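You operate a simulated robot arm through the tools that you are given. There is no shell and no other tool. Be economical: measure what you need, move in short steps, check, and stop when the job is done.

You are at the controls of a simulated two-armed robot. One attempt, no reset.

## Task
On the long counter top, fold the white cloth in half and then in half again.

It is judged by the outcome, as a careful person would: the job done as asked, and still so three seconds after it is handed in. It fails if anything else is knocked over, pushed out of place, dropped, spilled or broken. Flat cloth is picked up by pressing the open fingertips on it (5 to 10 N) and closing them slowly along it; thin cloth reads only 2 to 8 mm in the jaws.

## Robot
Two 7-joint arms with two-finger parallel grippers on one trunk, on a base that drives. Base frame: it is fixed to the floor where the robot stands at the start and does not move with it; the origin is under the middle of the robot, x ahead of it, y to its left, z up; the surface under the hand at the start is at about z = 820. Units: mm, degrees, N and s.
The left shoulder is at the start at [70, 187, 1340], the right one opposite. With the tool pointing down near the work surface each hand reaches from about 100 to 740 mm from the robot's upright axis, wherever it stands, measured 20 degrees to its own side. Places, roughly: long counter top [600, -1000, 800]. Payload 3.91 kg a hand.
The tool frame of a hand sits at the grasp point between the pads (the TCP): z along the fingers, y along the line on which they close. The tips reach 30 mm beyond it. The gripper opens to 110 mm. The fingers are 20 mm wide and 10 mm thick; the gripper's body (48 by 112 mm) begins 55 mm behind the TCP.
Orientation is that of the tool frame in the base frame, as a unit quaternion [w, x, y, z]. With the fingers straight down and closing along the base's y, the tool's x points along the base's -x, its y along +y and its z along -z.

## Interface
- The arms move only by the tool step_arm. It takes "left_increments", "right_increments" or both (then of equal length, played together; a hand with none holds still); each is a list of rows, each a list of 3 entries, a list of its own where there are three numbers: the gripper command, from -1 (shut) to 1 (fully open), values between in proportion, then the shift along the base's x, y, z in mm, then the turn, a rotation vector about the base's x, y, z in degrees. In form: [[jaw, [dx, dy, dz], [wx, wy, wz]], ...]. A call has 1 to 12 rows; each row shifts and turns the commanded pose from where the row before left it. Rows are played at 5 a second. More than 50 mm and 8.6 degrees between two rows, or a gripper value outside its range, and nothing of the call is played. Where a pose cannot be reached the arm comes as near as it can. A force on the tool above 40 N (or 10 N above the force at the start of the call, whichever is more), or a blocked arm, ends the call early, and 0.2 s more pass. The fingers move at their own pace (about 72 mm/s each) and stop on an object; they squeeze with about 41 N. The grip force told is the motor's: it shows also when the fingers shut on nothing. Time passes only in rows, and 0.2 s behind the last, so rows that do not move let the fingers close. The reply holds the time, the measured pose of the TCP, the force on the tool along the base axes, the opening and the grip force, in the units named above and with some noise, with the torque about the TCP (base axes, N m) and any sound that the robot's microphone picked up.
- Cameras (640 x 400 px; columns grow to the right, rows downward): "scene" is now at [120.9, 8, 1539.2]; the picture's right is [0.12, -0.99, -0.00], its down [-0.82, -0.10, -0.56] and it looks along [0.55, 0.07, -0.83] (base axes); focal length 285 px, centre (320, 200). "left" rides on the left gripper at [72, -17, -103] in its tool frame; the picture's right is [0.23, 0.97, 0.00], its down [-0.76, 0.18, -0.62] and it looks along [-0.61, 0.14, 0.78] (tool axes); focal length 222 px, centre (320, 200). "right" rides on the right gripper at [72, 17, -103] in its tool frame; the picture's right is [-0.23, 0.97, 0.00], its down [-0.76, -0.18, -0.62] and it looks along [-0.61, -0.14, 0.78] (tool axes); focal length 222 px, centre (320, 200). There is no depth. A picture from a camera that has moved, and an enlarged one, comes with that camera's place and axes in the base frame and with its lens.
- grab_frame(camera): a new picture of that camera. The clock stands still meanwhile.
- move_column(by): slides the trunk up (or, below 0, down) by that many mm; the arms and the scene camera ride with it, the base frame stays. It gives what a move gives, with no picture.
- base_move(legs): drives the robot by 1 to 6 legs, each [ahead, turn to the left] in mm and degrees, along the robot's own axes; the way and the turn of a leg run together, so that a leg with both is an arc; at most 1500 mm and 180 degrees a leg. The arms and the cameras ride along, it lands a little off, and it stops where it bumps. It gives what a move gives.
- head_to(pan, tilt): turns the head with the scene camera to pan (to the left, within 86 degrees either way) and tilt (down, from -29 to 69), counted from straight ahead of the robot. It gives what a move gives.
- zoom(camera, box): a new picture of the part [left, top, right, bottom] of that camera's present view, enlarged. The clock stands still meanwhile.
- hand_in(): hands the job in; it is judged then, once.

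Go step by step. Nothing tells you exact positions but the pictures and the camera data: compare them with the known pose of the tool, close in by small moves and look again before you grip or let go. The budget is 120 turns and 88 pictures, counting those below and the enlarged ones. Unless the task says otherwise, let go and move clear before handing in.

The tools are called after "Call:" by a JSON object that holds its "fn" and its "kwargs". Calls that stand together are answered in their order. step_arm: Moves the arms, as the interface text tells. Its arguments: {"type":"object","properties":{"left_increments":{"type":"array","items":{"type":"array"}},"right_increments":{"type":"array","items":{"type":"array"}}},"required":[]} The other tools are called the same way: move_column (by) slides the trunk up or down; base_move (legs) drives the base; head_to (pan, tilt) turns the head that bears the scene camera; grab_frame (camera) takes a picture; zoom (camera, box) takes an enlarged picture of a part of a camera's view; hand_in () hands the job in.

At the start:

```text
time_s: 0.0
left_tcp_pos: [590.5, 230.7, 1061.5]
left_tool_rot: [-0.001, -0.001, 1.0, 0.001]
left_force: [-0.2, -0.3, 0.3]
left_torque: [0.02, 0.01, 0.0]
left_width: 110.2
left_gripper_force: 0.1
right_tcp_pos: [537.4, -321.9, 983.3]
right_tool_rot: [0.0, 0.0, 1.0, 0.001]
right_force: [-0.3, -1.4, 0.9]
right_torque: [-0.01, -0.02, -0.04]
right_width: 109.9
right_gripper_force: 0.0
trunk travel left (down, up): [-850.0, 90.0]
robot x, y, heading: [3.9, -1.0, -0.1]
head pan, tilt: [6.8, 56.1]
```

scene: 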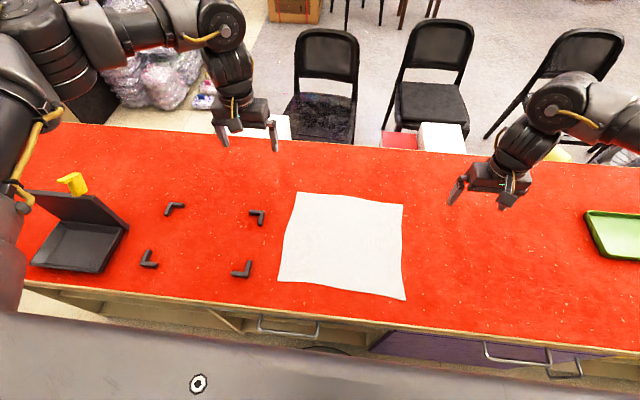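
right: 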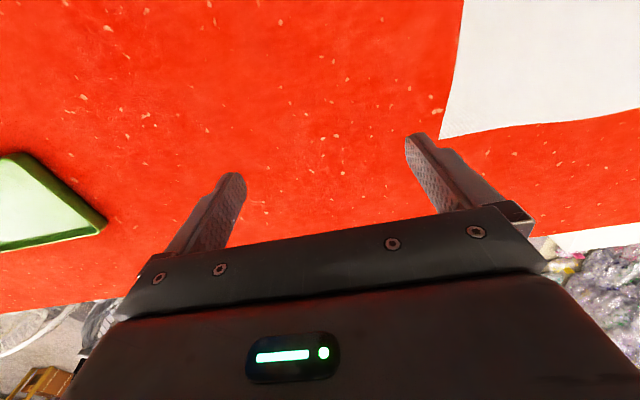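
left: 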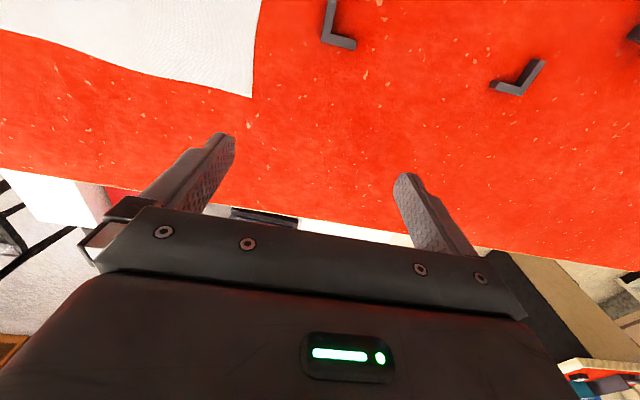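

The white cloth lies roughly at x 335–615, y −177–144. I'll bring both hands above its two near corners, then look.

Call:
{"fn": "step_arm", "kwargs": {"left_increments": [[0, [-30, -13.2, -20], [0, 0, 0]], [-0.4, [-30, -13.2, -20], [0, 0, 0]], [-0.4, [-30, -13.2, -20], [0, 0, 0]], [-0.4, [-30, -13.2, -20], [0, 0, 0]], [-0.4, [-30, -13.2, -20], [0, 0, 0]], [-0.4, [-30, -13.2, -20], [0, 0, 0]], [-0.4, [-30, -13.2, -20], [0, 0, 0]], [-0.4, [-30, -13.2, -20], [0, 0, 0]], [-0.4, [0, 0, 0], [0, 0, 0]]], "right_increments": [[0, [-24, 20.9, -10.4], [0, 0, 0]], [-0.4, [-24, 20.9, -10.4], [0, 0, 0]], [-0.4, [-24, 20.9, -10.4], [0, 0, 0]], [-0.4, [-24, 20.9, -10.4], [0, 0, 0]], [-0.4, [-24, 20.9, -10.4], [0, 0, 0]], [-0.4, [-24, 20.9, -10.4], [0, 0, 0]], [-0.4, [-24, 20.9, -10.4], [0, 0, 0]], [-0.4, [-24, 20.9, -10.4], [0, 0, 0]], [-0.4, [0, 0, 0], [0, 0, 0]]]}}

Call:
{"fn": "grab_frame", "kwargs": {"camera": "scene"}}

Call:
{"fn": "grab_frame", "kwargs": {"camera": "left"}}

Call:
{"fn": "grab_frame", "kwargs": {"camera": "right"}}

```text
time_s: 2.0
left_tcp_pos: [392.3, 145.4, 869.6]
left_tool_rot: [-0.001, 0.001, 1.0, -0.001]
left_force: [0.0, 0.5, -0.1]
left_torque: [0.01, -0.01, -0.01]
left_width: 32.9
left_gripper_force: 0.1
left hand out of reach, approached as far as the arm can: row 5, 6, 7, 8
right_tcp_pos: [377.7, -174.1, 870.1]
right_tool_rot: [-0.001, -0.001, 1.0, 0.002]
right_force: [1.0, -0.4, 0.9]
right_torque: [0.02, -0.01, 0.0]
right_width: 33.1
right_gripper_force: 0.0
right hand out of reach, approached as far as the arm can: row 6, 7, 8
trunk travel left (down, up): [-850.0, 90.0]
robot x, y, heading: [-0.2, 0.1, -0.3]
head pan, tilt: [6.8, 56.1]
```

```text
84 pictures are left
camera scene: at [121.1, 7.9, 1539.2], right [0.12, -0.99, 0.0], down [-0.82, -0.1, -0.56], along [0.55, 0.07, -0.83], focal length 285 px, centre (320, 200)
```

scene: 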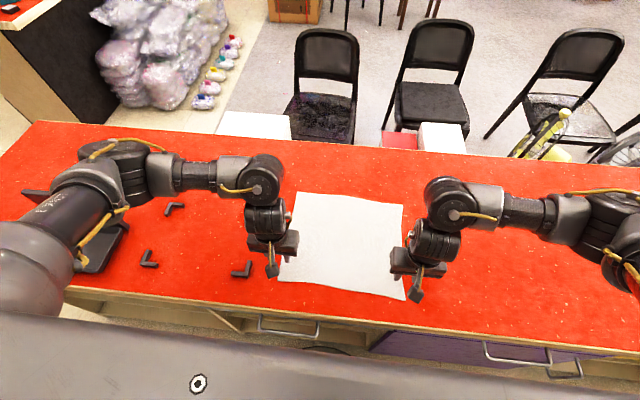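

```text
83 pictures are left
camera left: at [319.3, 128.4, 973.1], right [-0.23, 0.97, 0.0], down [0.76, 0.18, 0.62], along [0.61, 0.14, -0.78], focal length 222 px, centre (320, 200)
```

left: 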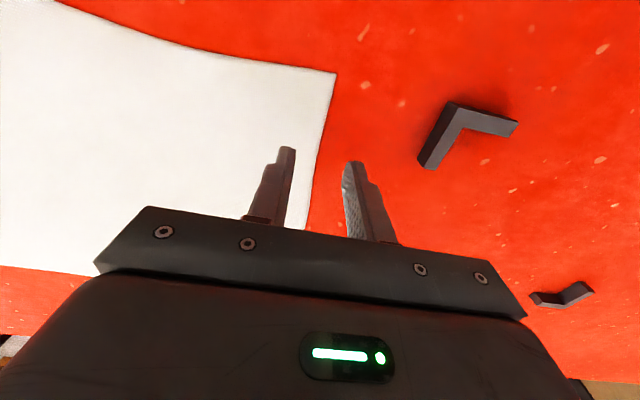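

```text
82 pictures are left
camera right: at [304.9, -158.4, 974.1], right [0.23, 0.97, 0.0], down [0.76, -0.18, 0.62], along [0.61, -0.14, -0.78], focal length 222 px, centre (320, 200)
```

right: 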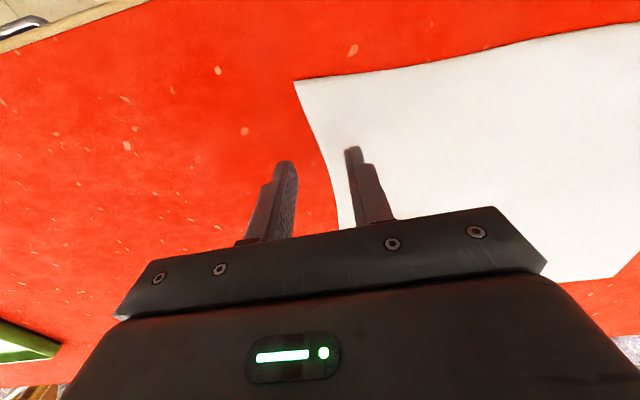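

Corners are confirmed at about (340,142) and (330,−180). The arms cannot fold in that close, so I'll raise the hands and back the base off by about 70 mm.

Call:
{"fn": "step_arm", "kwargs": {"left_increments": [[-0.4, [0, 0, 40], [0, 0, 0]], [-0.4, [0, 0, 40], [0, 0, 0]]], "right_increments": [[-0.4, [0, 0, 40], [0, 0, 0]], [-0.4, [0, 0, 40], [0, 0, 0]]]}}

Call:
{"fn": "base_move", "kwargs": {"legs": [[-70, 0]]}}

```text
time_s: 2.6
left_tcp_pos: [427.8, 162.4, 923.6]
left_tool_rot: [-0.001, 0.0, 1.0, -0.001]
left_force: [-0.9, -0.5, 0.5]
left_torque: [0.02, 0.0, 0.0]
left_width: 33.2
left_gripper_force: 0.1
left hand out of reach, approached as far as the arm can: row 1, 2
right_tcp_pos: [411.7, -194.4, 922.0]
right_tool_rot: [-0.001, 0.0, 1.0, 0.001]
right_force: [0.8, 0.2, -0.1]
right_torque: [0.02, 0.02, 0.02]
right_width: 33.0
right_gripper_force: 0.0
right hand out of reach, approached as far as the arm can: row 1, 2
trunk travel left (down, up): [-850.0, 90.0]
robot x, y, heading: [2.1, -3.4, 0.1]
head pan, tilt: [6.8, 56.1]
```

```text
time_s: 3.6
left_tcp_pos: [361.8, 161.5, 920.7]
left_tool_rot: [-0.002, 0.001, 1.0, 0.0]
left_force: [-0.1, -0.4, 1.0]
left_torque: [-0.02, 0.0, -0.03]
left_width: 33.0
left_gripper_force: 0.1
right_tcp_pos: [345.2, -194.8, 922.0]
right_tool_rot: [-0.001, -0.001, 1.0, 0.002]
right_force: [-0.5, -0.9, -0.7]
right_torque: [-0.01, 0.01, -0.01]
right_width: 32.8
right_gripper_force: 0.0
trunk travel left (down, up): [-850.0, 90.0]
robot x, y, heading: [-70.5, 0.4, -0.0]
head pan, tilt: [6.8, 56.1]
```

Now I'll position over the pinch points about 12–15 mm inside the corners, at z ≈ 870.

Call:
{"fn": "step_arm", "kwargs": {"left_increments": [[-0.4, [0, -12, -26], [0, 0, 0]], [-0.4, [-5, -12, -25], [0, 0, 0]], [-0.4, [-5, -10, 0], [0, 0, 0]], [-0.4, [0, 0, 0], [0, 0, 0]]], "right_increments": [[-0.4, [0, 11, -26], [0, 0, 0]], [-0.4, [0, 11, -25], [0, 0, 0]], [-0.4, [0, 10, 0], [0, 0, 0]], [-0.4, [0, 0, 0], [0, 0, 0]]]}}

Call:
{"fn": "grab_frame", "kwargs": {"camera": "left"}}

Call:
{"fn": "grab_frame", "kwargs": {"camera": "right"}}

```text
time_s: 4.6
left_tcp_pos: [349.9, 128.7, 871.4]
left_tool_rot: [-0.002, 0.001, 1.0, -0.001]
left_force: [0.3, -0.2, -0.7]
left_torque: [0.01, 0.04, 0.02]
left_width: 32.9
left_gripper_force: 0.1
right_tcp_pos: [343.8, -163.7, 870.9]
right_tool_rot: [-0.001, -0.001, 1.0, 0.002]
right_force: [0.0, -0.1, 0.6]
right_torque: [-0.02, 0.01, 0.0]
right_width: 33.0
right_gripper_force: 0.2
trunk travel left (down, up): [-850.0, 90.0]
robot x, y, heading: [-70.7, -2.0, -0.2]
head pan, tilt: [6.8, 56.1]
```

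```text
81 pictures are left
camera left: at [277.2, 111.3, 974.9], right [-0.23, 0.97, 0.0], down [0.76, 0.18, 0.62], along [0.6, 0.14, -0.78], focal length 222 px, centre (320, 200)
```

left: 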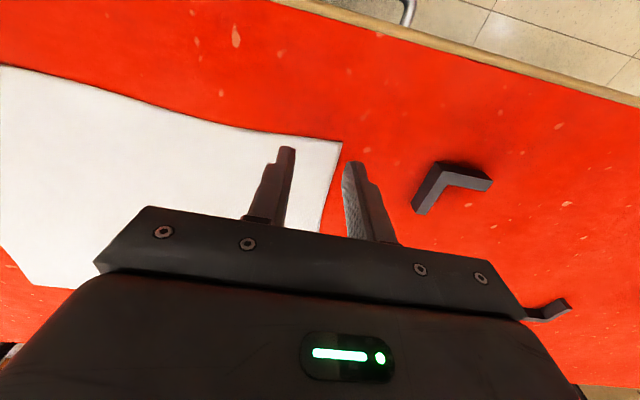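

```text
80 pictures are left
camera right: at [271.5, -147.1, 975.6], right [0.23, 0.97, 0.0], down [0.76, -0.18, 0.62], along [0.61, -0.14, -0.78], focal length 222 px, centre (320, 200)
```

right: 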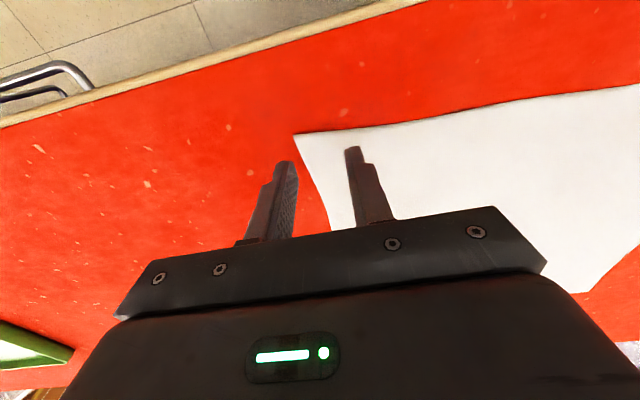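

Both outer fingers are just off the cloth, so I'll shift inward and descend close to the surface.

Call:
{"fn": "step_arm", "kwargs": {"left_increments": [[-0.5, [1, -16, 0], [0, 0, 0]], [-0.5, [0, 0, -8], [0, 0, 0]], [-0.5, [0, 0, -6], [0, 0, 0]], [-0.5, [0, 0, -3], [0, 0, 0]], [-0.5, [0, 0, 0], [0, 0, 0]]], "right_increments": [[-0.5, [1, 13, 0], [0, 0, 0]], [-0.5, [0, 0, -8], [0, 0, 0]], [-0.5, [0, 0, -6], [0, 0, 0]], [-0.5, [0, 0, -3], [0, 0, 0]], [-0.5, [0, 0, 0], [0, 0, 0]]]}}

Call:
{"fn": "grab_frame", "kwargs": {"camera": "left"}}

Call:
{"fn": "grab_frame", "kwargs": {"camera": "right"}}

```text
time_s: 5.8
left_tcp_pos: [349.4, 112.3, 855.4]
left_tool_rot: [-0.001, 0.001, 1.0, -0.001]
left_force: [0.7, 0.3, 0.1]
left_torque: [0.02, 0.0, 0.01]
left_width: 27.5
left_gripper_force: 0.1
right_tcp_pos: [342.9, -149.5, 854.6]
right_tool_rot: [0.0, 0.0, 1.0, 0.001]
right_force: [0.5, 0.3, -1.2]
right_torque: [-0.02, -0.01, 0.01]
right_width: 27.6
right_gripper_force: 0.0
trunk travel left (down, up): [-850.0, 90.0]
robot x, y, heading: [-72.4, 0.4, -0.0]
head pan, tilt: [6.8, 56.1]
```

```text
79 pictures are left
camera left: at [277.3, 95.3, 958.1], right [-0.23, 0.97, 0.0], down [0.76, 0.18, 0.62], along [0.61, 0.14, -0.78], focal length 222 px, centre (320, 200)
```

left: 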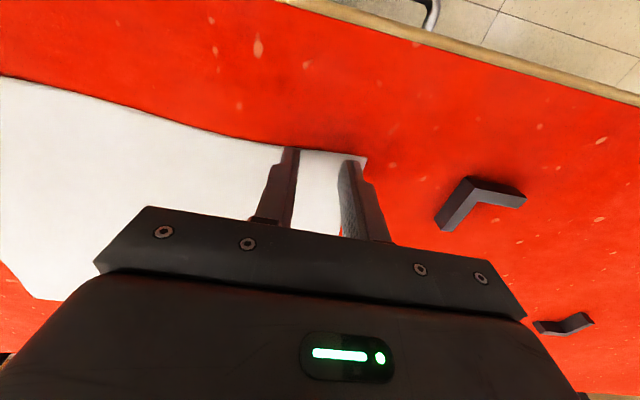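

```text
78 pictures are left
camera right: at [271.0, -133.7, 959.0], right [0.23, 0.97, 0.0], down [0.76, -0.18, 0.62], along [0.61, -0.14, -0.78], focal length 222 px, centre (320, 200)
```

right: 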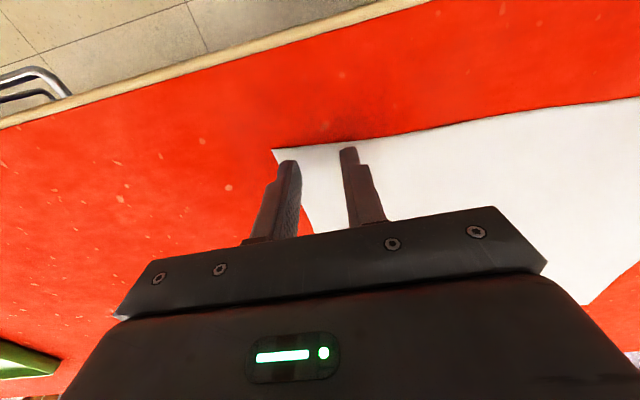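

Fingertips are almost at the near edge; I'll move 7 mm further in and then press down gently.

Call:
{"fn": "step_arm", "kwargs": {"left_increments": [[-0.5, [7, -5, 0], [0, 0, 0]], [-0.5, [0, 0, -2], [0, 0, 0]], [-0.5, [0, 0, -2], [0, 0, 0]], [-0.5, [0, 0, 0], [0, 0, 0]]], "right_increments": [[-0.5, [7, 5, 0], [0, 0, 0]], [-0.5, [0, 0, -2], [0, 0, 0]], [-0.5, [0, 0, -2], [0, 0, 0]], [-0.5, [0, 0, 0], [0, 0, 0]]]}}

```text
time_s: 6.8
left_tcp_pos: [356.1, 107.0, 851.2]
left_tool_rot: [0.0, 0.001, 1.0, -0.001]
left_force: [0.0, 0.6, 3.5]
left_torque: [0.08, 0.0, -0.02]
left_width: 27.8
left_gripper_force: 0.2
right_tcp_pos: [349.0, -144.5, 850.6]
right_tool_rot: [0.001, -0.001, 1.0, 0.002]
right_force: [-0.4, 0.1, 1.7]
right_torque: [-0.02, 0.0, 0.02]
right_width: 27.5
right_gripper_force: 0.0
trunk travel left (down, up): [-850.0, 90.0]
robot x, y, heading: [-68.8, -1.3, 0.1]
head pan, tilt: [6.8, 56.1]
```

Contact made; press slightly more.

Call:
{"fn": "step_arm", "kwargs": {"left_increments": [[-0.5, [0, 0, -0.6], [0, 0, 0]], [-0.5, [0, 0, 0], [0, 0, 0]]], "right_increments": [[-0.5, [0, 0, -1], [0, 0, 0]], [-0.5, [0, 0, 0], [0, 0, 0]]]}}

```text
time_s: 7.4
left_tcp_pos: [357.8, 106.4, 851.1]
left_tool_rot: [-0.001, 0.001, 1.0, -0.001]
left_force: [2.5, 0.1, 6.4]
left_torque: [0.14, -0.07, -0.03]
left_width: 27.6
left_gripper_force: 0.3
right_tcp_pos: [349.6, -144.1, 851.2]
right_tool_rot: [0.001, -0.001, 1.0, 0.002]
right_force: [1.0, -2.2, 14.0]
right_torque: [-0.29, -0.02, 0.02]
right_width: 27.9
right_gripper_force: 0.3
trunk travel left (down, up): [-850.0, 90.0]
robot x, y, heading: [-71.4, 2.8, 0.1]
head pan, tilt: [6.8, 56.1]
```

Right is a bit heavy; I'll ease it and close both slowly.

Call:
{"fn": "step_arm", "kwargs": {"left_increments": [[-0.5, [0, 0, -0.1], [0, 0, 0]], [-0.58, [0, 0, 0], [0, 0, 0]], [-0.66, [0, 0, 0], [0, 0, 0]], [-0.74, [0, 0, 0], [0, 0, 0]], [-0.82, [0, 0, 0], [0, 0, 0]], [-0.9, [0, 0, 0], [0, 0, 0]], [-1, [0, 0, 0], [0, 0, 0]], [-1, [0, 0, 0], [0, 0, 0]], [-1, [0, 0, 0], [0, 0, 0]]], "right_increments": [[-0.5, [0, 0, 0.5], [0, 0, 0]], [-0.58, [0, 0, 0], [0, 0, 0]], [-0.66, [0, 0, 0], [0, 0, 0]], [-0.74, [0, 0, 0], [0, 0, 0]], [-0.82, [0, 0, 0], [0, 0, 0]], [-0.9, [0, 0, 0], [0, 0, 0]], [-1, [0, 0, 0], [0, 0, 0]], [-1, [0, 0, 0], [0, 0, 0]], [-1, [0, 0, 0], [0, 0, 0]]]}}

Call:
{"fn": "grab_frame", "kwargs": {"camera": "left"}}

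Call:
{"fn": "grab_frame", "kwargs": {"camera": "right"}}

```text
time_s: 9.4
left_tcp_pos: [354.8, 105.9, 851.8]
left_tool_rot: [0.0, 0.001, 1.0, 0.0]
left_force: [-0.8, 1.8, 13.0]
left_torque: [0.11, 0.06, 0.0]
left_width: 0.0
left_gripper_force: 38.0
right_tcp_pos: [349.4, -145.4, 850.5]
right_tool_rot: [0.001, 0.0, 1.0, 0.001]
right_force: [-0.1, -2.2, 9.3]
right_torque: [-0.11, 0.01, 0.01]
right_width: 0.0
right_gripper_force: 38.0
trunk travel left (down, up): [-850.0, 90.0]
robot x, y, heading: [-71.9, -0.1, 0.0]
head pan, tilt: [6.8, 56.1]
```

```text
77 pictures are left
camera left: at [283.3, 90.3, 954.5], right [-0.23, 0.97, 0.0], down [0.76, 0.18, 0.62], along [0.61, 0.14, -0.78], focal length 222 px, centre (320, 200)
```

left: 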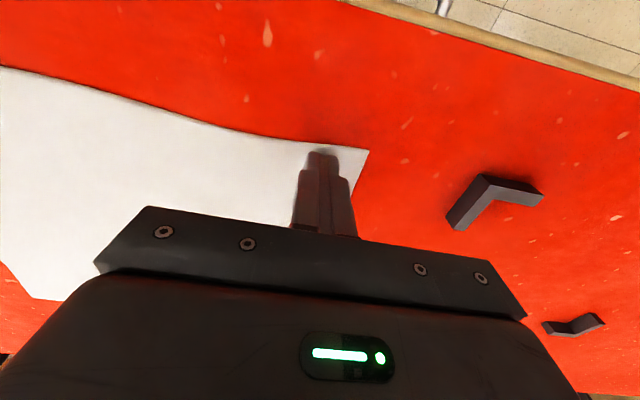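

```text
76 pictures are left
camera right: at [276.7, -128.7, 954.8], right [0.23, 0.97, 0.0], down [0.76, -0.18, 0.62], along [0.61, -0.14, -0.78], focal length 222 px, centre (320, 200)
```

right: 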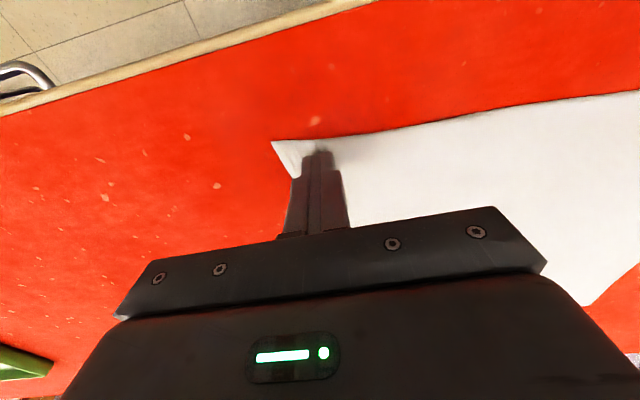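

The fingers slipped over the cloth (width 0). I'll lift, reopen, press again and close much more slowly.

Call:
{"fn": "step_arm", "kwargs": {"left_increments": [[-1, [0, 0, 4], [0, 0, 0]], [-0.6, [0, 0, 0], [0, 0, 0]], [-0.6, [0, 0, 0], [0, 0, 0]], [-0.6, [0, 0, -2], [0, 0, 0]], [-0.6, [0, 0, -1.6], [0, 0, 0]], [-0.6, [0, 0, 0], [0, 0, 0]], [-0.6, [0, 0, 0], [0, 0, 0]]], "right_increments": [[-1, [0, 0, 4], [0, 0, 0]], [-0.6, [0, 0, 0], [0, 0, 0]], [-0.6, [0, 0, 0], [0, 0, 0]], [-0.6, [0, 0, -2], [0, 0, 0]], [-0.6, [0, 0, -1.9], [0, 0, 0]], [-0.6, [0, 0, 0], [0, 0, 0]], [-0.6, [0, 0, 0], [0, 0, 0]]]}}

```text
time_s: 11.0
left_tcp_pos: [357.2, 106.3, 850.8]
left_tool_rot: [-0.001, 0.0, 1.0, -0.001]
left_force: [1.5, 0.4, 5.5]
left_torque: [0.08, -0.07, -0.02]
left_width: 22.2
left_gripper_force: 0.0
right_tcp_pos: [350.6, -145.0, 850.6]
right_tool_rot: [0.0, -0.001, 1.0, 0.002]
right_force: [2.0, -0.6, 8.5]
right_torque: [-0.08, -0.07, 0.01]
right_width: 22.0
right_gripper_force: 0.0
trunk travel left (down, up): [-850.0, 90.0]
robot x, y, heading: [-70.1, -0.1, 0.2]
head pan, tilt: [6.8, 56.1]
```

Forces are in range (5.5 and 8.5 N); closing at about 10 mm/s.

Call:
{"fn": "step_arm", "kwargs": {"left_increments": [[-0.63, [0, 0, -0.1], [0, 0, 0]], [-0.66, [0, 0, 0], [0, 0, 0]], [-0.69, [0, 0, 0], [0, 0, 0]], [-0.72, [0, 0, 0], [0, 0, 0]], [-0.75, [0, 0, 0], [0, 0, 0]], [-0.78, [0, 0, 0], [0, 0, 0]], [-0.81, [0, 0, 0], [0, 0, 0]], [-0.84, [0, 0, 0], [0, 0, 0]]], "right_increments": [[-0.63, [0, 0, 0], [0, 0, 0]], [-0.66, [0, 0, 0], [0, 0, 0]], [-0.69, [0, 0, 0], [0, 0, 0]], [-0.72, [0, 0, 0], [0, 0, 0]], [-0.75, [0, 0, 0], [0, 0, 0]], [-0.78, [0, 0, 0], [0, 0, 0]], [-0.81, [0, 0, 0], [0, 0, 0]], [-0.84, [0, 0, 0], [0, 0, 0]]]}}

Call:
{"fn": "zoom", "kwargs": {"camera": "left", "box": [240, 100, 400, 200]}}

Call:
{"fn": "zoom", "kwargs": {"camera": "right", "box": [240, 100, 400, 200]}}

```text
time_s: 12.8
left_tcp_pos: [354.9, 106.9, 851.4]
left_tool_rot: [0.001, 0.0, 1.0, 0.0]
left_force: [1.5, 1.6, 11.2]
left_torque: [0.08, -0.04, -0.04]
left_width: 8.5
left_gripper_force: 0.1
right_tcp_pos: [350.1, -145.0, 852.0]
right_tool_rot: [0.001, -0.001, 1.0, 0.002]
right_force: [0.3, -1.0, 10.1]
right_torque: [-0.14, 0.01, 0.01]
right_width: 8.3
right_gripper_force: 0.0
trunk travel left (down, up): [-850.0, 90.0]
robot x, y, heading: [-70.3, -2.3, 0.1]
head pan, tilt: [6.8, 56.1]
```

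```text
4.00 times, centred on (320, 150) of left
camera zoom: at [283.3, 90.2, 954.5], right [-0.23, 0.97, 0.0], down [0.76, 0.18, 0.62], along [0.61, 0.14, -0.78], focal length 888 px, centre (320, 400)
```

zoom: 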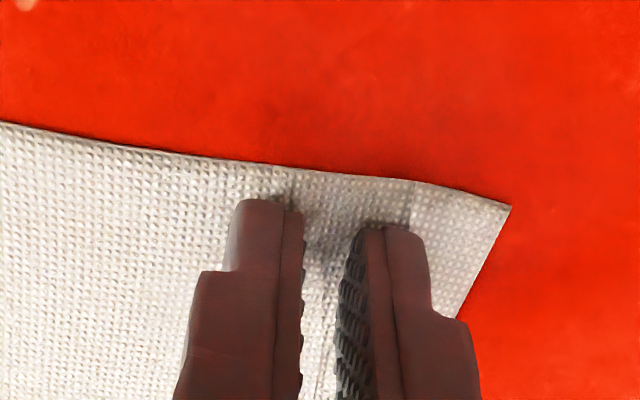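

```text
4.00 times, centred on (320, 150) of right
camera zoom: at [276.9, -128.9, 954.8], right [0.23, 0.97, 0.0], down [0.76, -0.18, 0.62], along [0.61, -0.14, -0.78], focal length 888 px, centre (320, 400)
```

zoom: 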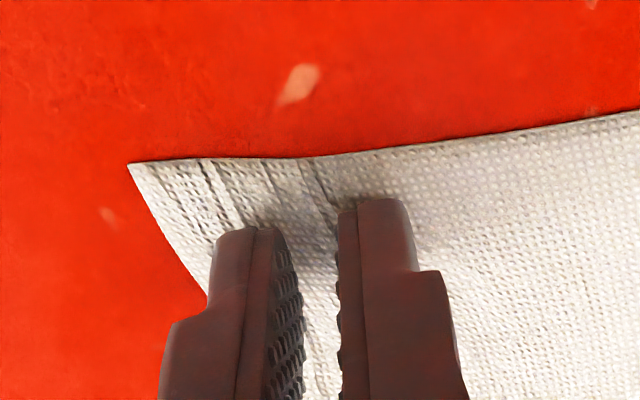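

Ridges are forming; continue closing slowly.

Call:
{"fn": "step_arm", "kwargs": {"left_increments": [[-0.86, [0, 0, 0], [0, 0, 0]], [-0.88, [0, 0, 0], [0, 0, 0]], [-0.9, [0, 0, 0], [0, 0, 0]], [-0.92, [0, 0, 0], [0, 0, 0]], [-0.94, [0, 0, 0], [0, 0, 0]], [-0.96, [0, 0, 0], [0, 0, 0]], [-0.98, [0, 0, 0], [0, 0, 0]], [-1, [0, 0, 0], [0, 0, 0]], [-1, [0, 0, 0], [0, 0, 0]]], "right_increments": [[-0.86, [0, 0, 0], [0, 0, 0]], [-0.88, [0, 0, 0], [0, 0, 0]], [-0.9, [0, 0, 0], [0, 0, 0]], [-0.92, [0, 0, 0], [0, 0, 0]], [-0.94, [0, 0, 0], [0, 0, 0]], [-0.96, [0, 0, 0], [0, 0, 0]], [-0.98, [0, 0, 0], [0, 0, 0]], [-1, [0, 0, 0], [0, 0, 0]], [-1, [0, 0, 0], [0, 0, 0]]]}}

Call:
{"fn": "zoom", "kwargs": {"camera": "left", "box": [240, 100, 400, 200]}}

Call:
{"fn": "zoom", "kwargs": {"camera": "right", "box": [240, 100, 400, 200]}}

```text
time_s: 14.8
left_tcp_pos: [356.0, 106.1, 849.8]
left_tool_rot: [0.0, 0.001, 1.0, 0.0]
left_force: [-0.4, 1.9, 10.3]
left_torque: [0.03, 0.03, -0.03]
left_width: 0.0
left_gripper_force: 37.2
right_tcp_pos: [349.8, -146.2, 850.9]
right_tool_rot: [0.0, -0.001, 1.0, 0.001]
right_force: [0.1, -0.7, 7.6]
right_torque: [-0.07, 0.01, -0.01]
right_width: 0.0
right_gripper_force: 38.3
trunk travel left (down, up): [-850.0, 90.0]
robot x, y, heading: [-68.0, -2.5, -0.1]
head pan, tilt: [6.8, 56.1]
```

```text
4.00 times, centred on (320, 150) of left
camera zoom: at [283.1, 90.3, 954.5], right [-0.23, 0.97, 0.0], down [0.76, 0.18, 0.62], along [0.61, 0.14, -0.78], focal length 888 px, centre (320, 400)
```

zoom: 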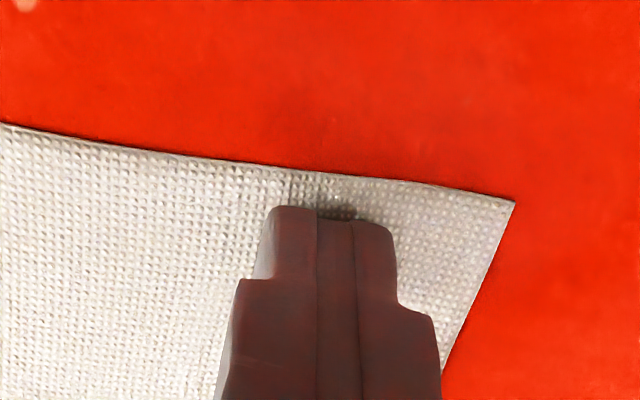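

```text
4.00 times, centred on (320, 150) of right
camera zoom: at [276.7, -128.8, 954.8], right [0.23, 0.97, 0.0], down [0.76, -0.18, 0.62], along [0.61, -0.14, -0.78], focal length 888 px, centre (320, 400)
```

zoom: 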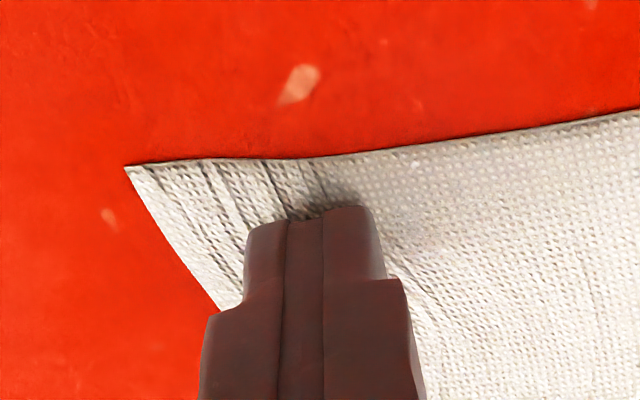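

Slipped again; a wider span should buckle more easily. Reopen to ~50 mm, shifted inward so both fingers are on the cloth.

Call:
{"fn": "step_arm", "kwargs": {"left_increments": [[-1, [0, 0, 5], [0, 0, 0]], [-0.1, [0, -10, 0], [0, 0, 0]], [-0.1, [0, 0, 0], [0, 0, 0]], [-0.1, [0, 0, 0], [0, 0, 0]], [-0.1, [0, 0, -3], [0, 0, 0]], [-0.1, [0, 0, -1.9], [0, 0, 0]], [-0.1, [0, 0, 0], [0, 0, 0]], [-0.1, [0, 0, 0], [0, 0, 0]]], "right_increments": [[-1, [0, 0, 5], [0, 0, 0]], [-0.1, [0, 10, 0], [0, 0, 0]], [-0.1, [0, 0, 0], [0, 0, 0]], [-0.1, [0, 0, 0], [0, 0, 0]], [-0.1, [0, 0, -3], [0, 0, 0]], [-0.1, [0, 0, -2], [0, 0, 0]], [-0.1, [0, 0, 0], [0, 0, 0]], [-0.1, [0, 0, 0], [0, 0, 0]]]}}

Call:
{"fn": "grab_frame", "kwargs": {"camera": "left"}}

Call:
{"fn": "grab_frame", "kwargs": {"camera": "right"}}

```text
time_s: 16.6
left_tcp_pos: [355.0, 96.4, 851.4]
left_tool_rot: [0.0, 0.0, 1.0, -0.001]
left_force: [0.9, 0.8, 3.4]
left_torque: [0.07, -0.06, -0.01]
left_width: 49.8
left_gripper_force: 0.0
right_tcp_pos: [349.8, -134.0, 851.5]
right_tool_rot: [0.001, -0.002, 1.0, 0.002]
right_force: [1.6, -1.1, 11.6]
right_torque: [-0.31, 0.01, 0.03]
right_width: 49.8
right_gripper_force: 0.3
trunk travel left (down, up): [-850.0, 90.0]
robot x, y, heading: [-69.4, -4.5, -0.2]
head pan, tilt: [6.8, 56.1]
```

```text
71 pictures are left
camera left: at [284.0, 80.4, 954.7], right [-0.23, 0.97, 0.0], down [0.76, 0.18, 0.62], along [0.61, 0.14, -0.78], focal length 222 px, centre (320, 200)
```

left: 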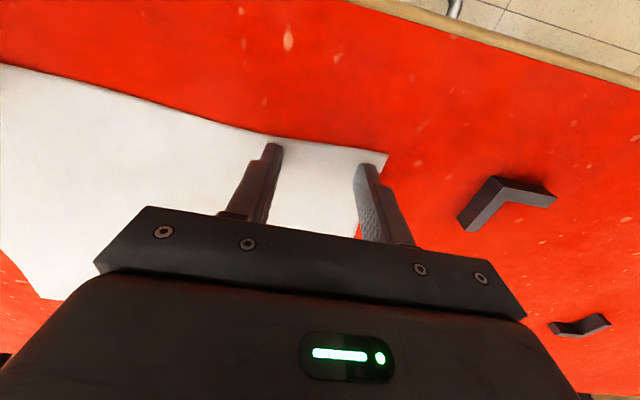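

```text
70 pictures are left
camera right: at [278.0, -118.4, 954.8], right [0.23, 0.97, 0.0], down [0.76, -0.18, 0.62], along [0.61, -0.14, -0.78], focal length 222 px, centre (320, 200)
```

right: 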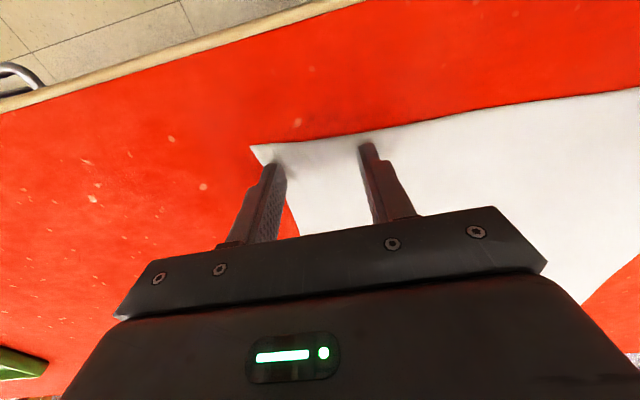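

Both fingers of each hand are on the cloth now. Close slowly.

Call:
{"fn": "step_arm", "kwargs": {"left_increments": [[-0.1, [0, 0, -0.6], [0, 0, 0]], [-0.14, [0, 0, 0], [0, 0, 0]], [-0.18, [0, 0, 0], [0, 0, 0]], [-0.22, [0, 0, 0], [0, 0, 0]], [-0.26, [0, 0, 0], [0, 0, 0]], [-0.3, [0, 0, 0], [0, 0, 0]], [-0.34, [0, 0, 0], [0, 0, 0]], [-0.38, [0, 0, 0], [0, 0, 0]], [-0.42, [0, 0, 0], [0, 0, 0]], [-0.46, [0, 0, 0], [0, 0, 0]], [-0.5, [0, 0, 0], [0, 0, 0]], [-0.54, [0, 0, 0], [0, 0, 0]]], "right_increments": [[-0.1, [0, 0, 0.2], [0, 0, 0]], [-0.14, [0, 0, 0], [0, 0, 0]], [-0.18, [0, 0, 0], [0, 0, 0]], [-0.22, [0, 0, 0], [0, 0, 0]], [-0.26, [0, 0, 0], [0, 0, 0]], [-0.3, [0, 0, 0], [0, 0, 0]], [-0.34, [0, 0, 0], [0, 0, 0]], [-0.38, [0, 0, 0], [0, 0, 0]], [-0.42, [0, 0, 0], [0, 0, 0]], [-0.46, [0, 0, 0], [0, 0, 0]], [-0.5, [0, 0, 0], [0, 0, 0]], [-0.54, [0, 0, 0], [0, 0, 0]]]}}

Call:
{"fn": "zoom", "kwargs": {"camera": "left", "box": [240, 100, 400, 200]}}

Call:
{"fn": "zoom", "kwargs": {"camera": "right", "box": [240, 100, 400, 200]}}

```text
time_s: 19.2
left_tcp_pos: [354.5, 96.7, 851.1]
left_tool_rot: [0.0, 0.0, 1.0, -0.001]
left_force: [0.4, 1.8, 24.1]
left_torque: [0.26, -0.02, -0.04]
left_width: 25.1
left_gripper_force: 0.0
right_tcp_pos: [348.0, -134.6, 851.6]
right_tool_rot: [0.001, -0.001, 1.0, 0.001]
right_force: [0.2, 1.6, 1.1]
right_torque: [0.06, 0.0, -0.02]
right_width: 25.9
right_gripper_force: 0.0
trunk travel left (down, up): [-850.0, 90.0]
robot x, y, heading: [-68.7, 0.5, -0.2]
head pan, tilt: [6.8, 56.1]
```

```text
4.00 times, centred on (320, 150) of left
camera zoom: at [282.9, 80.3, 954.4], right [-0.23, 0.97, 0.0], down [0.76, 0.18, 0.62], along [0.61, 0.14, -0.78], focal length 888 px, centre (320, 400)
```

zoom: 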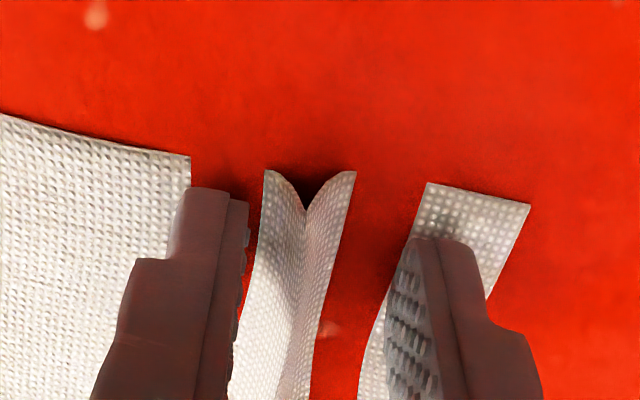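

```text
4.00 times, centred on (320, 150) of right
camera zoom: at [276.6, -118.6, 955.1], right [0.23, 0.97, 0.0], down [0.76, -0.18, 0.62], along [0.61, -0.14, -0.78], focal length 888 px, centre (320, 400)
```

zoom: 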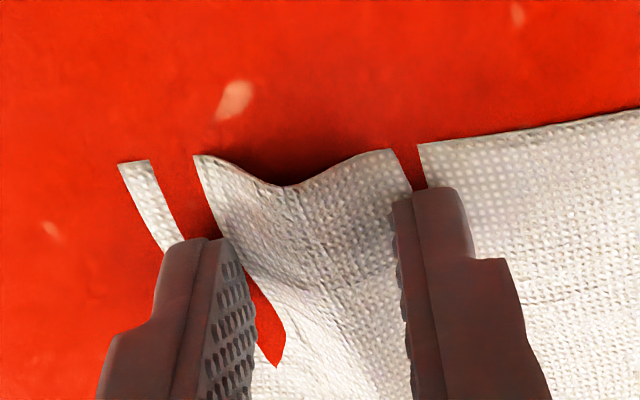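

Good ridges are forming between the fingers. I'll ease the left, press the right a touch, and keep closing.

Call:
{"fn": "step_arm", "kwargs": {"left_increments": [[-0.54, [0, 0, 0.8], [0, 0, 0]], [-0.58, [0, 0, 0], [0, 0, 0]], [-0.62, [0, 0, 0], [0, 0, 0]], [-0.66, [0, 0, 0], [0, 0, 0]], [-0.7, [0, 0, 0], [0, 0, 0]], [-0.74, [0, 0, 0], [0, 0, 0]], [-0.78, [0, 0, 0], [0, 0, 0]], [-0.82, [0, 0, 0], [0, 0, 0]], [-0.86, [0, 0, 0], [0, 0, 0]], [-0.9, [0, 0, 0], [0, 0, 0]], [-1, [0, 0, 0], [0, 0, 0]], [-1, [0, 0, 0], [0, 0, 0]]], "right_increments": [[-0.54, [0, 0, -0.6], [0, 0, 0]], [-0.58, [0, 0, 0], [0, 0, 0]], [-0.62, [0, 0, 0], [0, 0, 0]], [-0.66, [0, 0, 0], [0, 0, 0]], [-0.7, [0, 0, 0], [0, 0, 0]], [-0.74, [0, 0, 0], [0, 0, 0]], [-0.78, [0, 0, 0], [0, 0, 0]], [-0.82, [0, 0, 0], [0, 0, 0]], [-0.86, [0, 0, 0], [0, 0, 0]], [-0.9, [0, 0, 0], [0, 0, 0]], [-1, [0, 0, 0], [0, 0, 0]], [-1, [0, 0, 0], [0, 0, 0]]]}}

Call:
{"fn": "grab_frame", "kwargs": {"camera": "left"}}

Call:
{"fn": "grab_frame", "kwargs": {"camera": "right"}}

```text
time_s: 21.8
left_tcp_pos: [355.7, 97.4, 852.2]
left_tool_rot: [-0.001, 0.002, 1.0, -0.002]
left_force: [0.4, -3.1, 7.5]
left_torque: [-0.12, 0.02, -0.04]
left_width: 0.0
left_gripper_force: 37.9
right_tcp_pos: [350.6, -134.4, 850.9]
right_tool_rot: [0.001, 0.0, 1.0, 0.002]
right_force: [0.3, 7.5, 15.9]
right_torque: [0.23, -0.02, 0.05]
right_width: 2.1
right_gripper_force: 40.9
trunk travel left (down, up): [-850.0, 90.0]
robot x, y, heading: [-69.5, -2.9, 0.0]
head pan, tilt: [6.8, 56.1]
```

```text
67 pictures are left
camera left: at [283.0, 81.3, 955.2], right [-0.23, 0.97, 0.0], down [0.76, 0.18, 0.62], along [0.61, 0.14, -0.78], focal length 222 px, centre (320, 200)
```

left: 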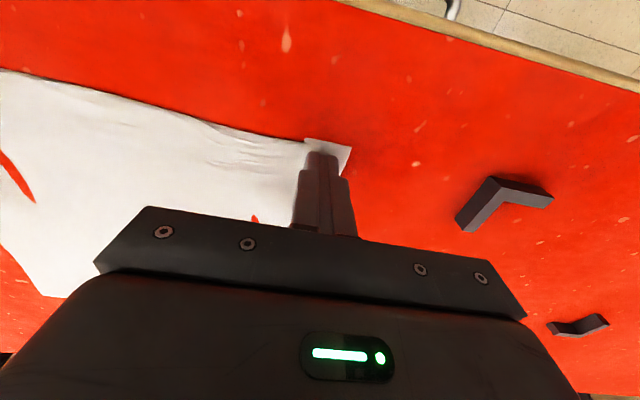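

```text
66 pictures are left
camera right: at [276.8, -117.5, 954.8], right [0.23, 0.97, 0.0], down [0.76, -0.18, 0.62], along [0.61, -0.14, -0.78], focal length 222 px, centre (320, 200)
```

right: 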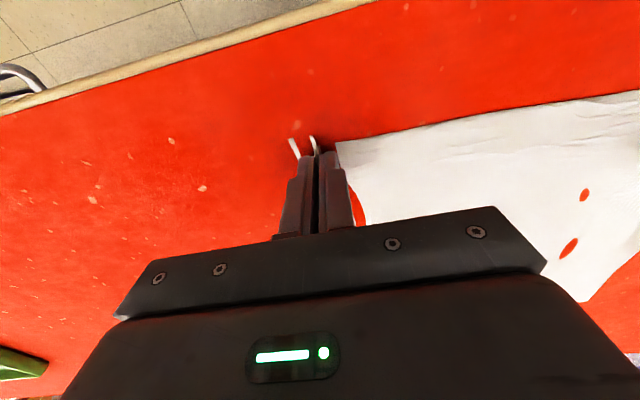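

The right hand holds the cloth (2.1 mm). The left slipped; I'll lift and reopen it and look.

Call:
{"fn": "step_arm", "kwargs": {"left_increments": [[-1, [0, 0, 8], [0, 0, 0]], [-0.1, [0, 0, 0], [0, 0, 0]], [-0.1, [0, 0, 0], [0, 0, 0]], [-0.1, [0, 0, 0], [0, 0, 0]]], "right_increments": [[-1, [0, 0, 1], [0, 0, 0]], [-1, [0, 0, 1], [0, 0, 0]], [-1, [0, 0, 1], [0, 0, 0]], [-1, [0, 0, 0], [0, 0, 0]]]}}

Call:
{"fn": "grab_frame", "kwargs": {"camera": "left"}}

Call:
{"fn": "grab_frame", "kwargs": {"camera": "scene"}}

```text
time_s: 22.8
left_tcp_pos: [355.6, 96.3, 858.8]
left_tool_rot: [0.0, 0.001, 1.0, -0.001]
left_force: [0.1, 0.4, -0.1]
left_torque: [0.0, -0.01, -0.01]
left_width: 49.7
left_gripper_force: 0.0
right_tcp_pos: [349.2, -134.5, 852.8]
right_tool_rot: [-0.001, 0.001, 1.0, 0.001]
right_force: [0.1, -0.4, 0.9]
right_torque: [0.01, 0.0, -0.01]
right_width: 1.7
right_gripper_force: 41.9
trunk travel left (down, up): [-850.0, 90.0]
robot x, y, heading: [-69.2, -1.0, 0.0]
head pan, tilt: [6.8, 56.1]
```

```text
65 pictures are left
camera left: at [284.4, 80.6, 962.4], right [-0.23, 0.97, 0.0], down [0.76, 0.18, 0.62], along [0.61, 0.14, -0.78], focal length 222 px, centre (320, 200)
```

left: 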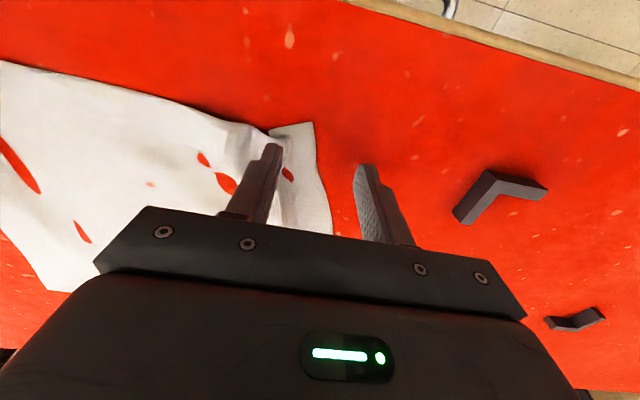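

```text
64 pictures are left
camera scene: at [51.3, 8.3, 1539.2], right [0.12, -0.99, 0.0], down [-0.82, -0.1, -0.56], along [0.55, 0.07, -0.83], focal length 285 px, centre (320, 200)
```

scene: 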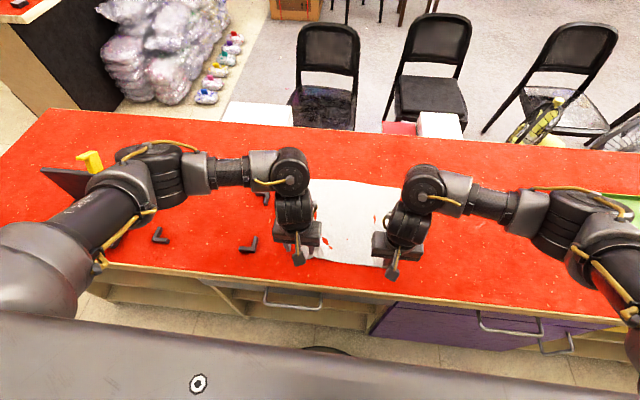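

The left corner has been dragged inward to y ≈ 87 with wrinkles. I'll smooth it back out: press closed fingertips near the corner and drag outward (+y).

Call:
{"fn": "step_arm", "kwargs": {"left_increments": [[-1, [0, 0, 5], [0, 0, 0]], [-1, [-3, -26, 0], [0, 0, 0]], [-1, [0, 0, 0], [0, 0, 0]], [-1, [0, 0, -6], [0, 0, 0]], [-1, [0, 0, -4], [0, 0, 0]], [-1, [0, 0, -3], [0, 0, 0]], [-1, [0, 0, 0], [0, 0, 0]]]}}

Call:
{"fn": "grab_frame", "kwargs": {"camera": "left"}}

```text
time_s: 24.4
left_tcp_pos: [354.0, 69.9, 851.5]
left_tool_rot: [0.0, 0.0, 1.0, -0.001]
left_force: [0.2, 2.0, 14.8]
left_torque: [0.07, 0.06, 0.02]
left_width: 0.0
left_gripper_force: 37.7
right_tcp_pos: [349.6, -135.5, 854.0]
right_tool_rot: [-0.001, -0.001, 1.0, 0.002]
right_force: [0.1, 0.1, -0.2]
right_torque: [-0.03, 0.03, -0.02]
right_width: 1.7
right_gripper_force: 41.2
trunk travel left (down, up): [-850.0, 90.0]
robot x, y, heading: [-66.4, -0.7, -0.1]
head pan, tilt: [6.8, 56.1]
```

```text
63 pictures are left
camera left: at [281.1, 53.5, 955.2], right [-0.23, 0.97, 0.0], down [0.76, 0.18, 0.62], along [0.61, 0.14, -0.78], focal length 222 px, centre (320, 200)
```

left: 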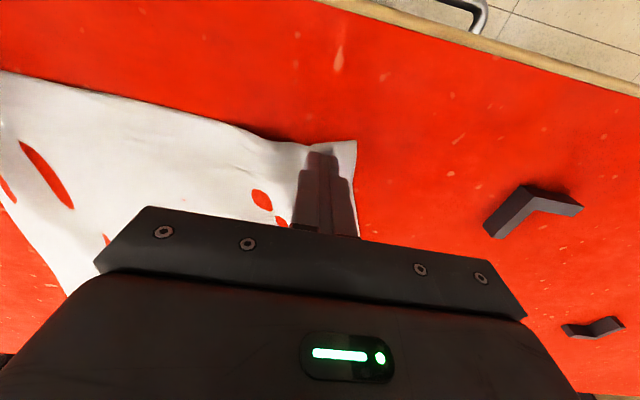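

Now drag outward by 40 mm.

Call:
{"fn": "step_arm", "kwargs": {"left_increments": [[-1, [0, 6, 0], [0, 0, 0]], [-1, [0, 6, 0], [0, 0, 0]], [-1, [0, 6, 0], [0, 0, 0]], [-1, [0, 6, 0], [0, 0, 0]], [-1, [0, 6, 0], [0, 0, 0]], [-1, [0, 6, 0], [0, 0, 0]], [-1, [0, 6, 0], [0, 0, 0]], [-1, [0, 0, 0], [0, 0, 0]]]}}

Call:
{"fn": "grab_frame", "kwargs": {"camera": "left"}}

```text
time_s: 26.2
left_tcp_pos: [354.7, 111.7, 851.7]
left_tool_rot: [-0.001, 0.001, 1.0, 0.0]
left_force: [-1.1, -1.5, 7.0]
left_torque: [-0.12, -0.01, -0.02]
left_width: 0.0
left_gripper_force: 37.6
right_tcp_pos: [350.5, -135.0, 853.4]
right_tool_rot: [0.0, -0.001, 1.0, 0.001]
right_force: [0.1, -0.2, 0.4]
right_torque: [-0.04, 0.01, 0.02]
right_width: 2.1
right_gripper_force: 40.8
trunk travel left (down, up): [-850.0, 90.0]
robot x, y, heading: [-68.9, -2.4, -0.1]
head pan, tilt: [6.8, 56.1]
```

```text
62 pictures are left
camera left: at [281.1, 95.9, 954.6], right [-0.23, 0.97, 0.0], down [0.76, 0.18, 0.62], along [0.61, 0.14, -0.78], focal length 222 px, centre (320, 200)
```

left: 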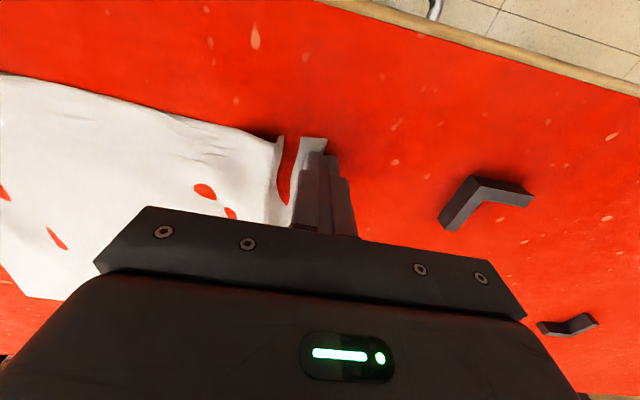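

The corner is back out near y ≈ 112. Reopen to 45 mm, straddle the ridge inside the corner, press.

Call:
{"fn": "step_arm", "kwargs": {"left_increments": [[-1, [0, 0, 10], [0, 0, 0]], [-0.15, [3, -18, 0], [0, 0, 0]], [-0.15, [0, -18, 0], [0, 0, 0]], [-0.15, [0, 0, 0], [0, 0, 0]], [-0.15, [0, 0, -5], [0, 0, 0]], [-0.15, [0, 0, -3], [0, 0, 0]], [-0.15, [0, 0, -2], [0, 0, 0]], [-0.15, [0, 0, 0], [0, 0, 0]]]}}

Call:
{"fn": "grab_frame", "kwargs": {"camera": "left"}}

```text
time_s: 28.0
left_tcp_pos: [356.4, 75.9, 851.1]
left_tool_rot: [-0.002, 0.001, 1.0, -0.001]
left_force: [-2.6, 0.0, 3.6]
left_torque: [0.04, 0.01, 0.0]
left_width: 46.7
left_gripper_force: 0.0
right_tcp_pos: [350.1, -135.5, 852.7]
right_tool_rot: [-0.001, -0.001, 1.0, 0.002]
right_force: [0.2, 0.5, -0.7]
right_torque: [0.0, 0.02, -0.01]
right_width: 2.3
right_gripper_force: 41.3
trunk travel left (down, up): [-850.0, 90.0]
robot x, y, heading: [-70.8, -4.1, 0.1]
head pan, tilt: [6.8, 56.1]
```

```text
61 pictures are left
camera left: at [284.2, 59.7, 954.7], right [-0.23, 0.97, 0.0], down [0.76, 0.18, 0.62], along [0.61, 0.14, -0.78], focal length 222 px, centre (320, 200)
```

left: 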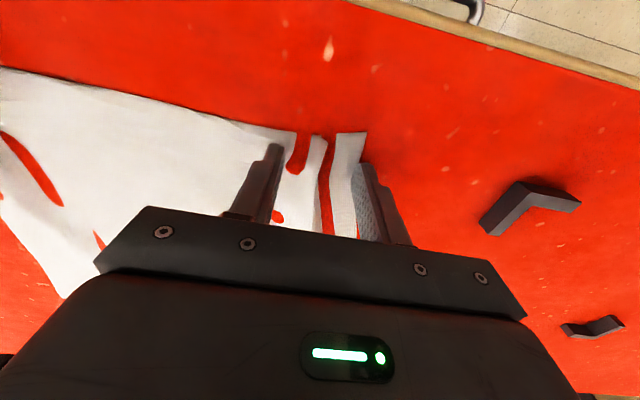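

The ridges lie between the fingers; nudge inward 6 mm, press a bit more, and close slowly.

Call:
{"fn": "step_arm", "kwargs": {"left_increments": [[-0.15, [0, 0, 3], [0, 0, 0]], [-0.15, [2, -7, 0], [0, 0, 0]], [-0.15, [0, 0, -3.5], [0, 0, 0]], [-0.15, [0, 0, -0.4], [0, 0, 0]], [-0.2, [0, 0, 0], [0, 0, 0]], [-0.25, [0, 0, 0], [0, 0, 0]], [-0.3, [0, 0, 0], [0, 0, 0]], [-0.35, [0, 0, 0], [0, 0, 0]], [-0.4, [0, 0, 0], [0, 0, 0]], [-0.45, [0, 0, 0], [0, 0, 0]], [-0.5, [0, 0, 0], [0, 0, 0]]]}}

Call:
{"fn": "zoom", "kwargs": {"camera": "left", "box": [240, 100, 400, 200]}}

```text
time_s: 30.4
left_tcp_pos: [358.2, 69.2, 852.0]
left_tool_rot: [-0.001, 0.0, 1.0, -0.001]
left_force: [2.8, 2.3, 22.8]
left_torque: [0.27, -0.05, -0.05]
left_width: 27.3
left_gripper_force: 0.1
right_tcp_pos: [348.8, -134.5, 854.7]
right_tool_rot: [-0.001, -0.001, 1.0, 0.002]
right_force: [0.3, 1.0, -0.1]
right_torque: [0.05, 0.0, 0.03]
right_width: 2.1
right_gripper_force: 41.5
trunk travel left (down, up): [-850.0, 90.0]
robot x, y, heading: [-67.8, 0.7, -0.2]
head pan, tilt: [6.8, 56.1]
```

```text
4.00 times, centred on (320, 150) of left
camera zoom: at [285.4, 53.1, 954.4], right [-0.23, 0.97, 0.0], down [0.76, 0.18, 0.62], along [0.61, 0.14, -0.78], focal length 888 px, centre (320, 400)
```

zoom: 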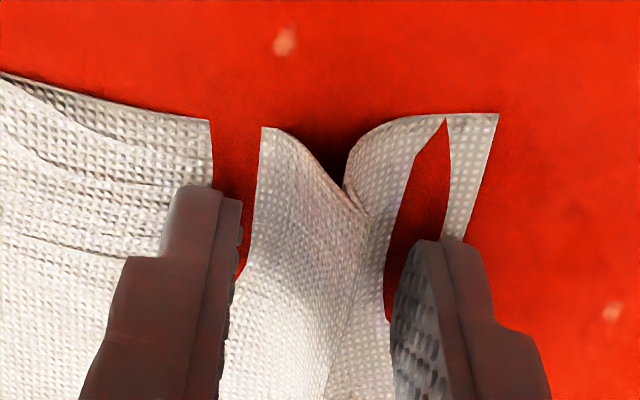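

A big ridge stands between the left fingers. Continue to close.

Call:
{"fn": "step_arm", "kwargs": {"left_increments": [[-0.54, [0, 0, 0.3], [0, 0, 0]], [-0.58, [0, 0, 0], [0, 0, 0]], [-0.62, [0, 0, 0], [0, 0, 0]], [-0.66, [0, 0, 0], [0, 0, 0]], [-0.7, [0, 0, 0], [0, 0, 0]], [-0.74, [0, 0, 0], [0, 0, 0]], [-0.78, [0, 0, 0], [0, 0, 0]], [-0.82, [0, 0, 0], [0, 0, 0]], [-0.86, [0, 0, 0], [0, 0, 0]], [-0.92, [0, 0, 0], [0, 0, 0]], [-1, [0, 0, 0], [0, 0, 0]], [-1, [0, 0, 0], [0, 0, 0]]]}}

Call:
{"fn": "zoom", "kwargs": {"camera": "left", "box": [240, 100, 400, 200]}}

```text
time_s: 33.0
left_tcp_pos: [357.3, 67.2, 850.9]
left_tool_rot: [0.0, 0.001, 1.0, -0.002]
left_force: [-0.9, -19.6, 15.3]
left_torque: [-0.55, -0.04, 0.07]
left_width: 2.2
left_gripper_force: 41.2
right_tcp_pos: [349.1, -134.4, 854.8]
right_tool_rot: [0.0, 0.0, 1.0, 0.002]
right_force: [-0.9, 18.1, 0.4]
right_torque: [0.57, 0.04, 0.14]
right_width: 2.2
right_gripper_force: 41.1
trunk travel left (down, up): [-850.0, 90.0]
robot x, y, heading: [-71.2, -1.0, -0.3]
head pan, tilt: [6.8, 56.1]
```

```text
4.00 times, centred on (320, 150) of left
camera zoom: at [285.0, 51.7, 954.6], right [-0.23, 0.97, 0.0], down [0.76, 0.18, 0.62], along [0.61, 0.14, -0.78], focal length 888 px, centre (320, 400)
```

zoom: 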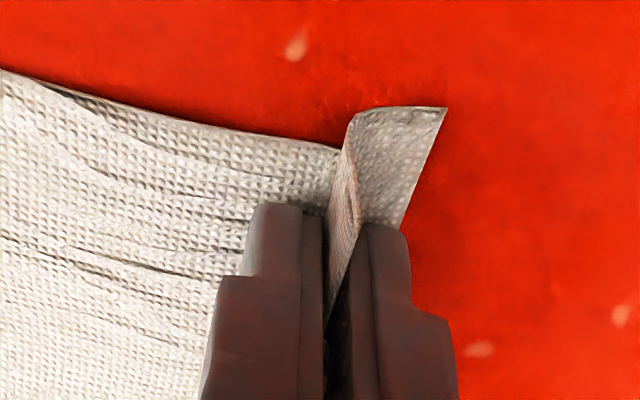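

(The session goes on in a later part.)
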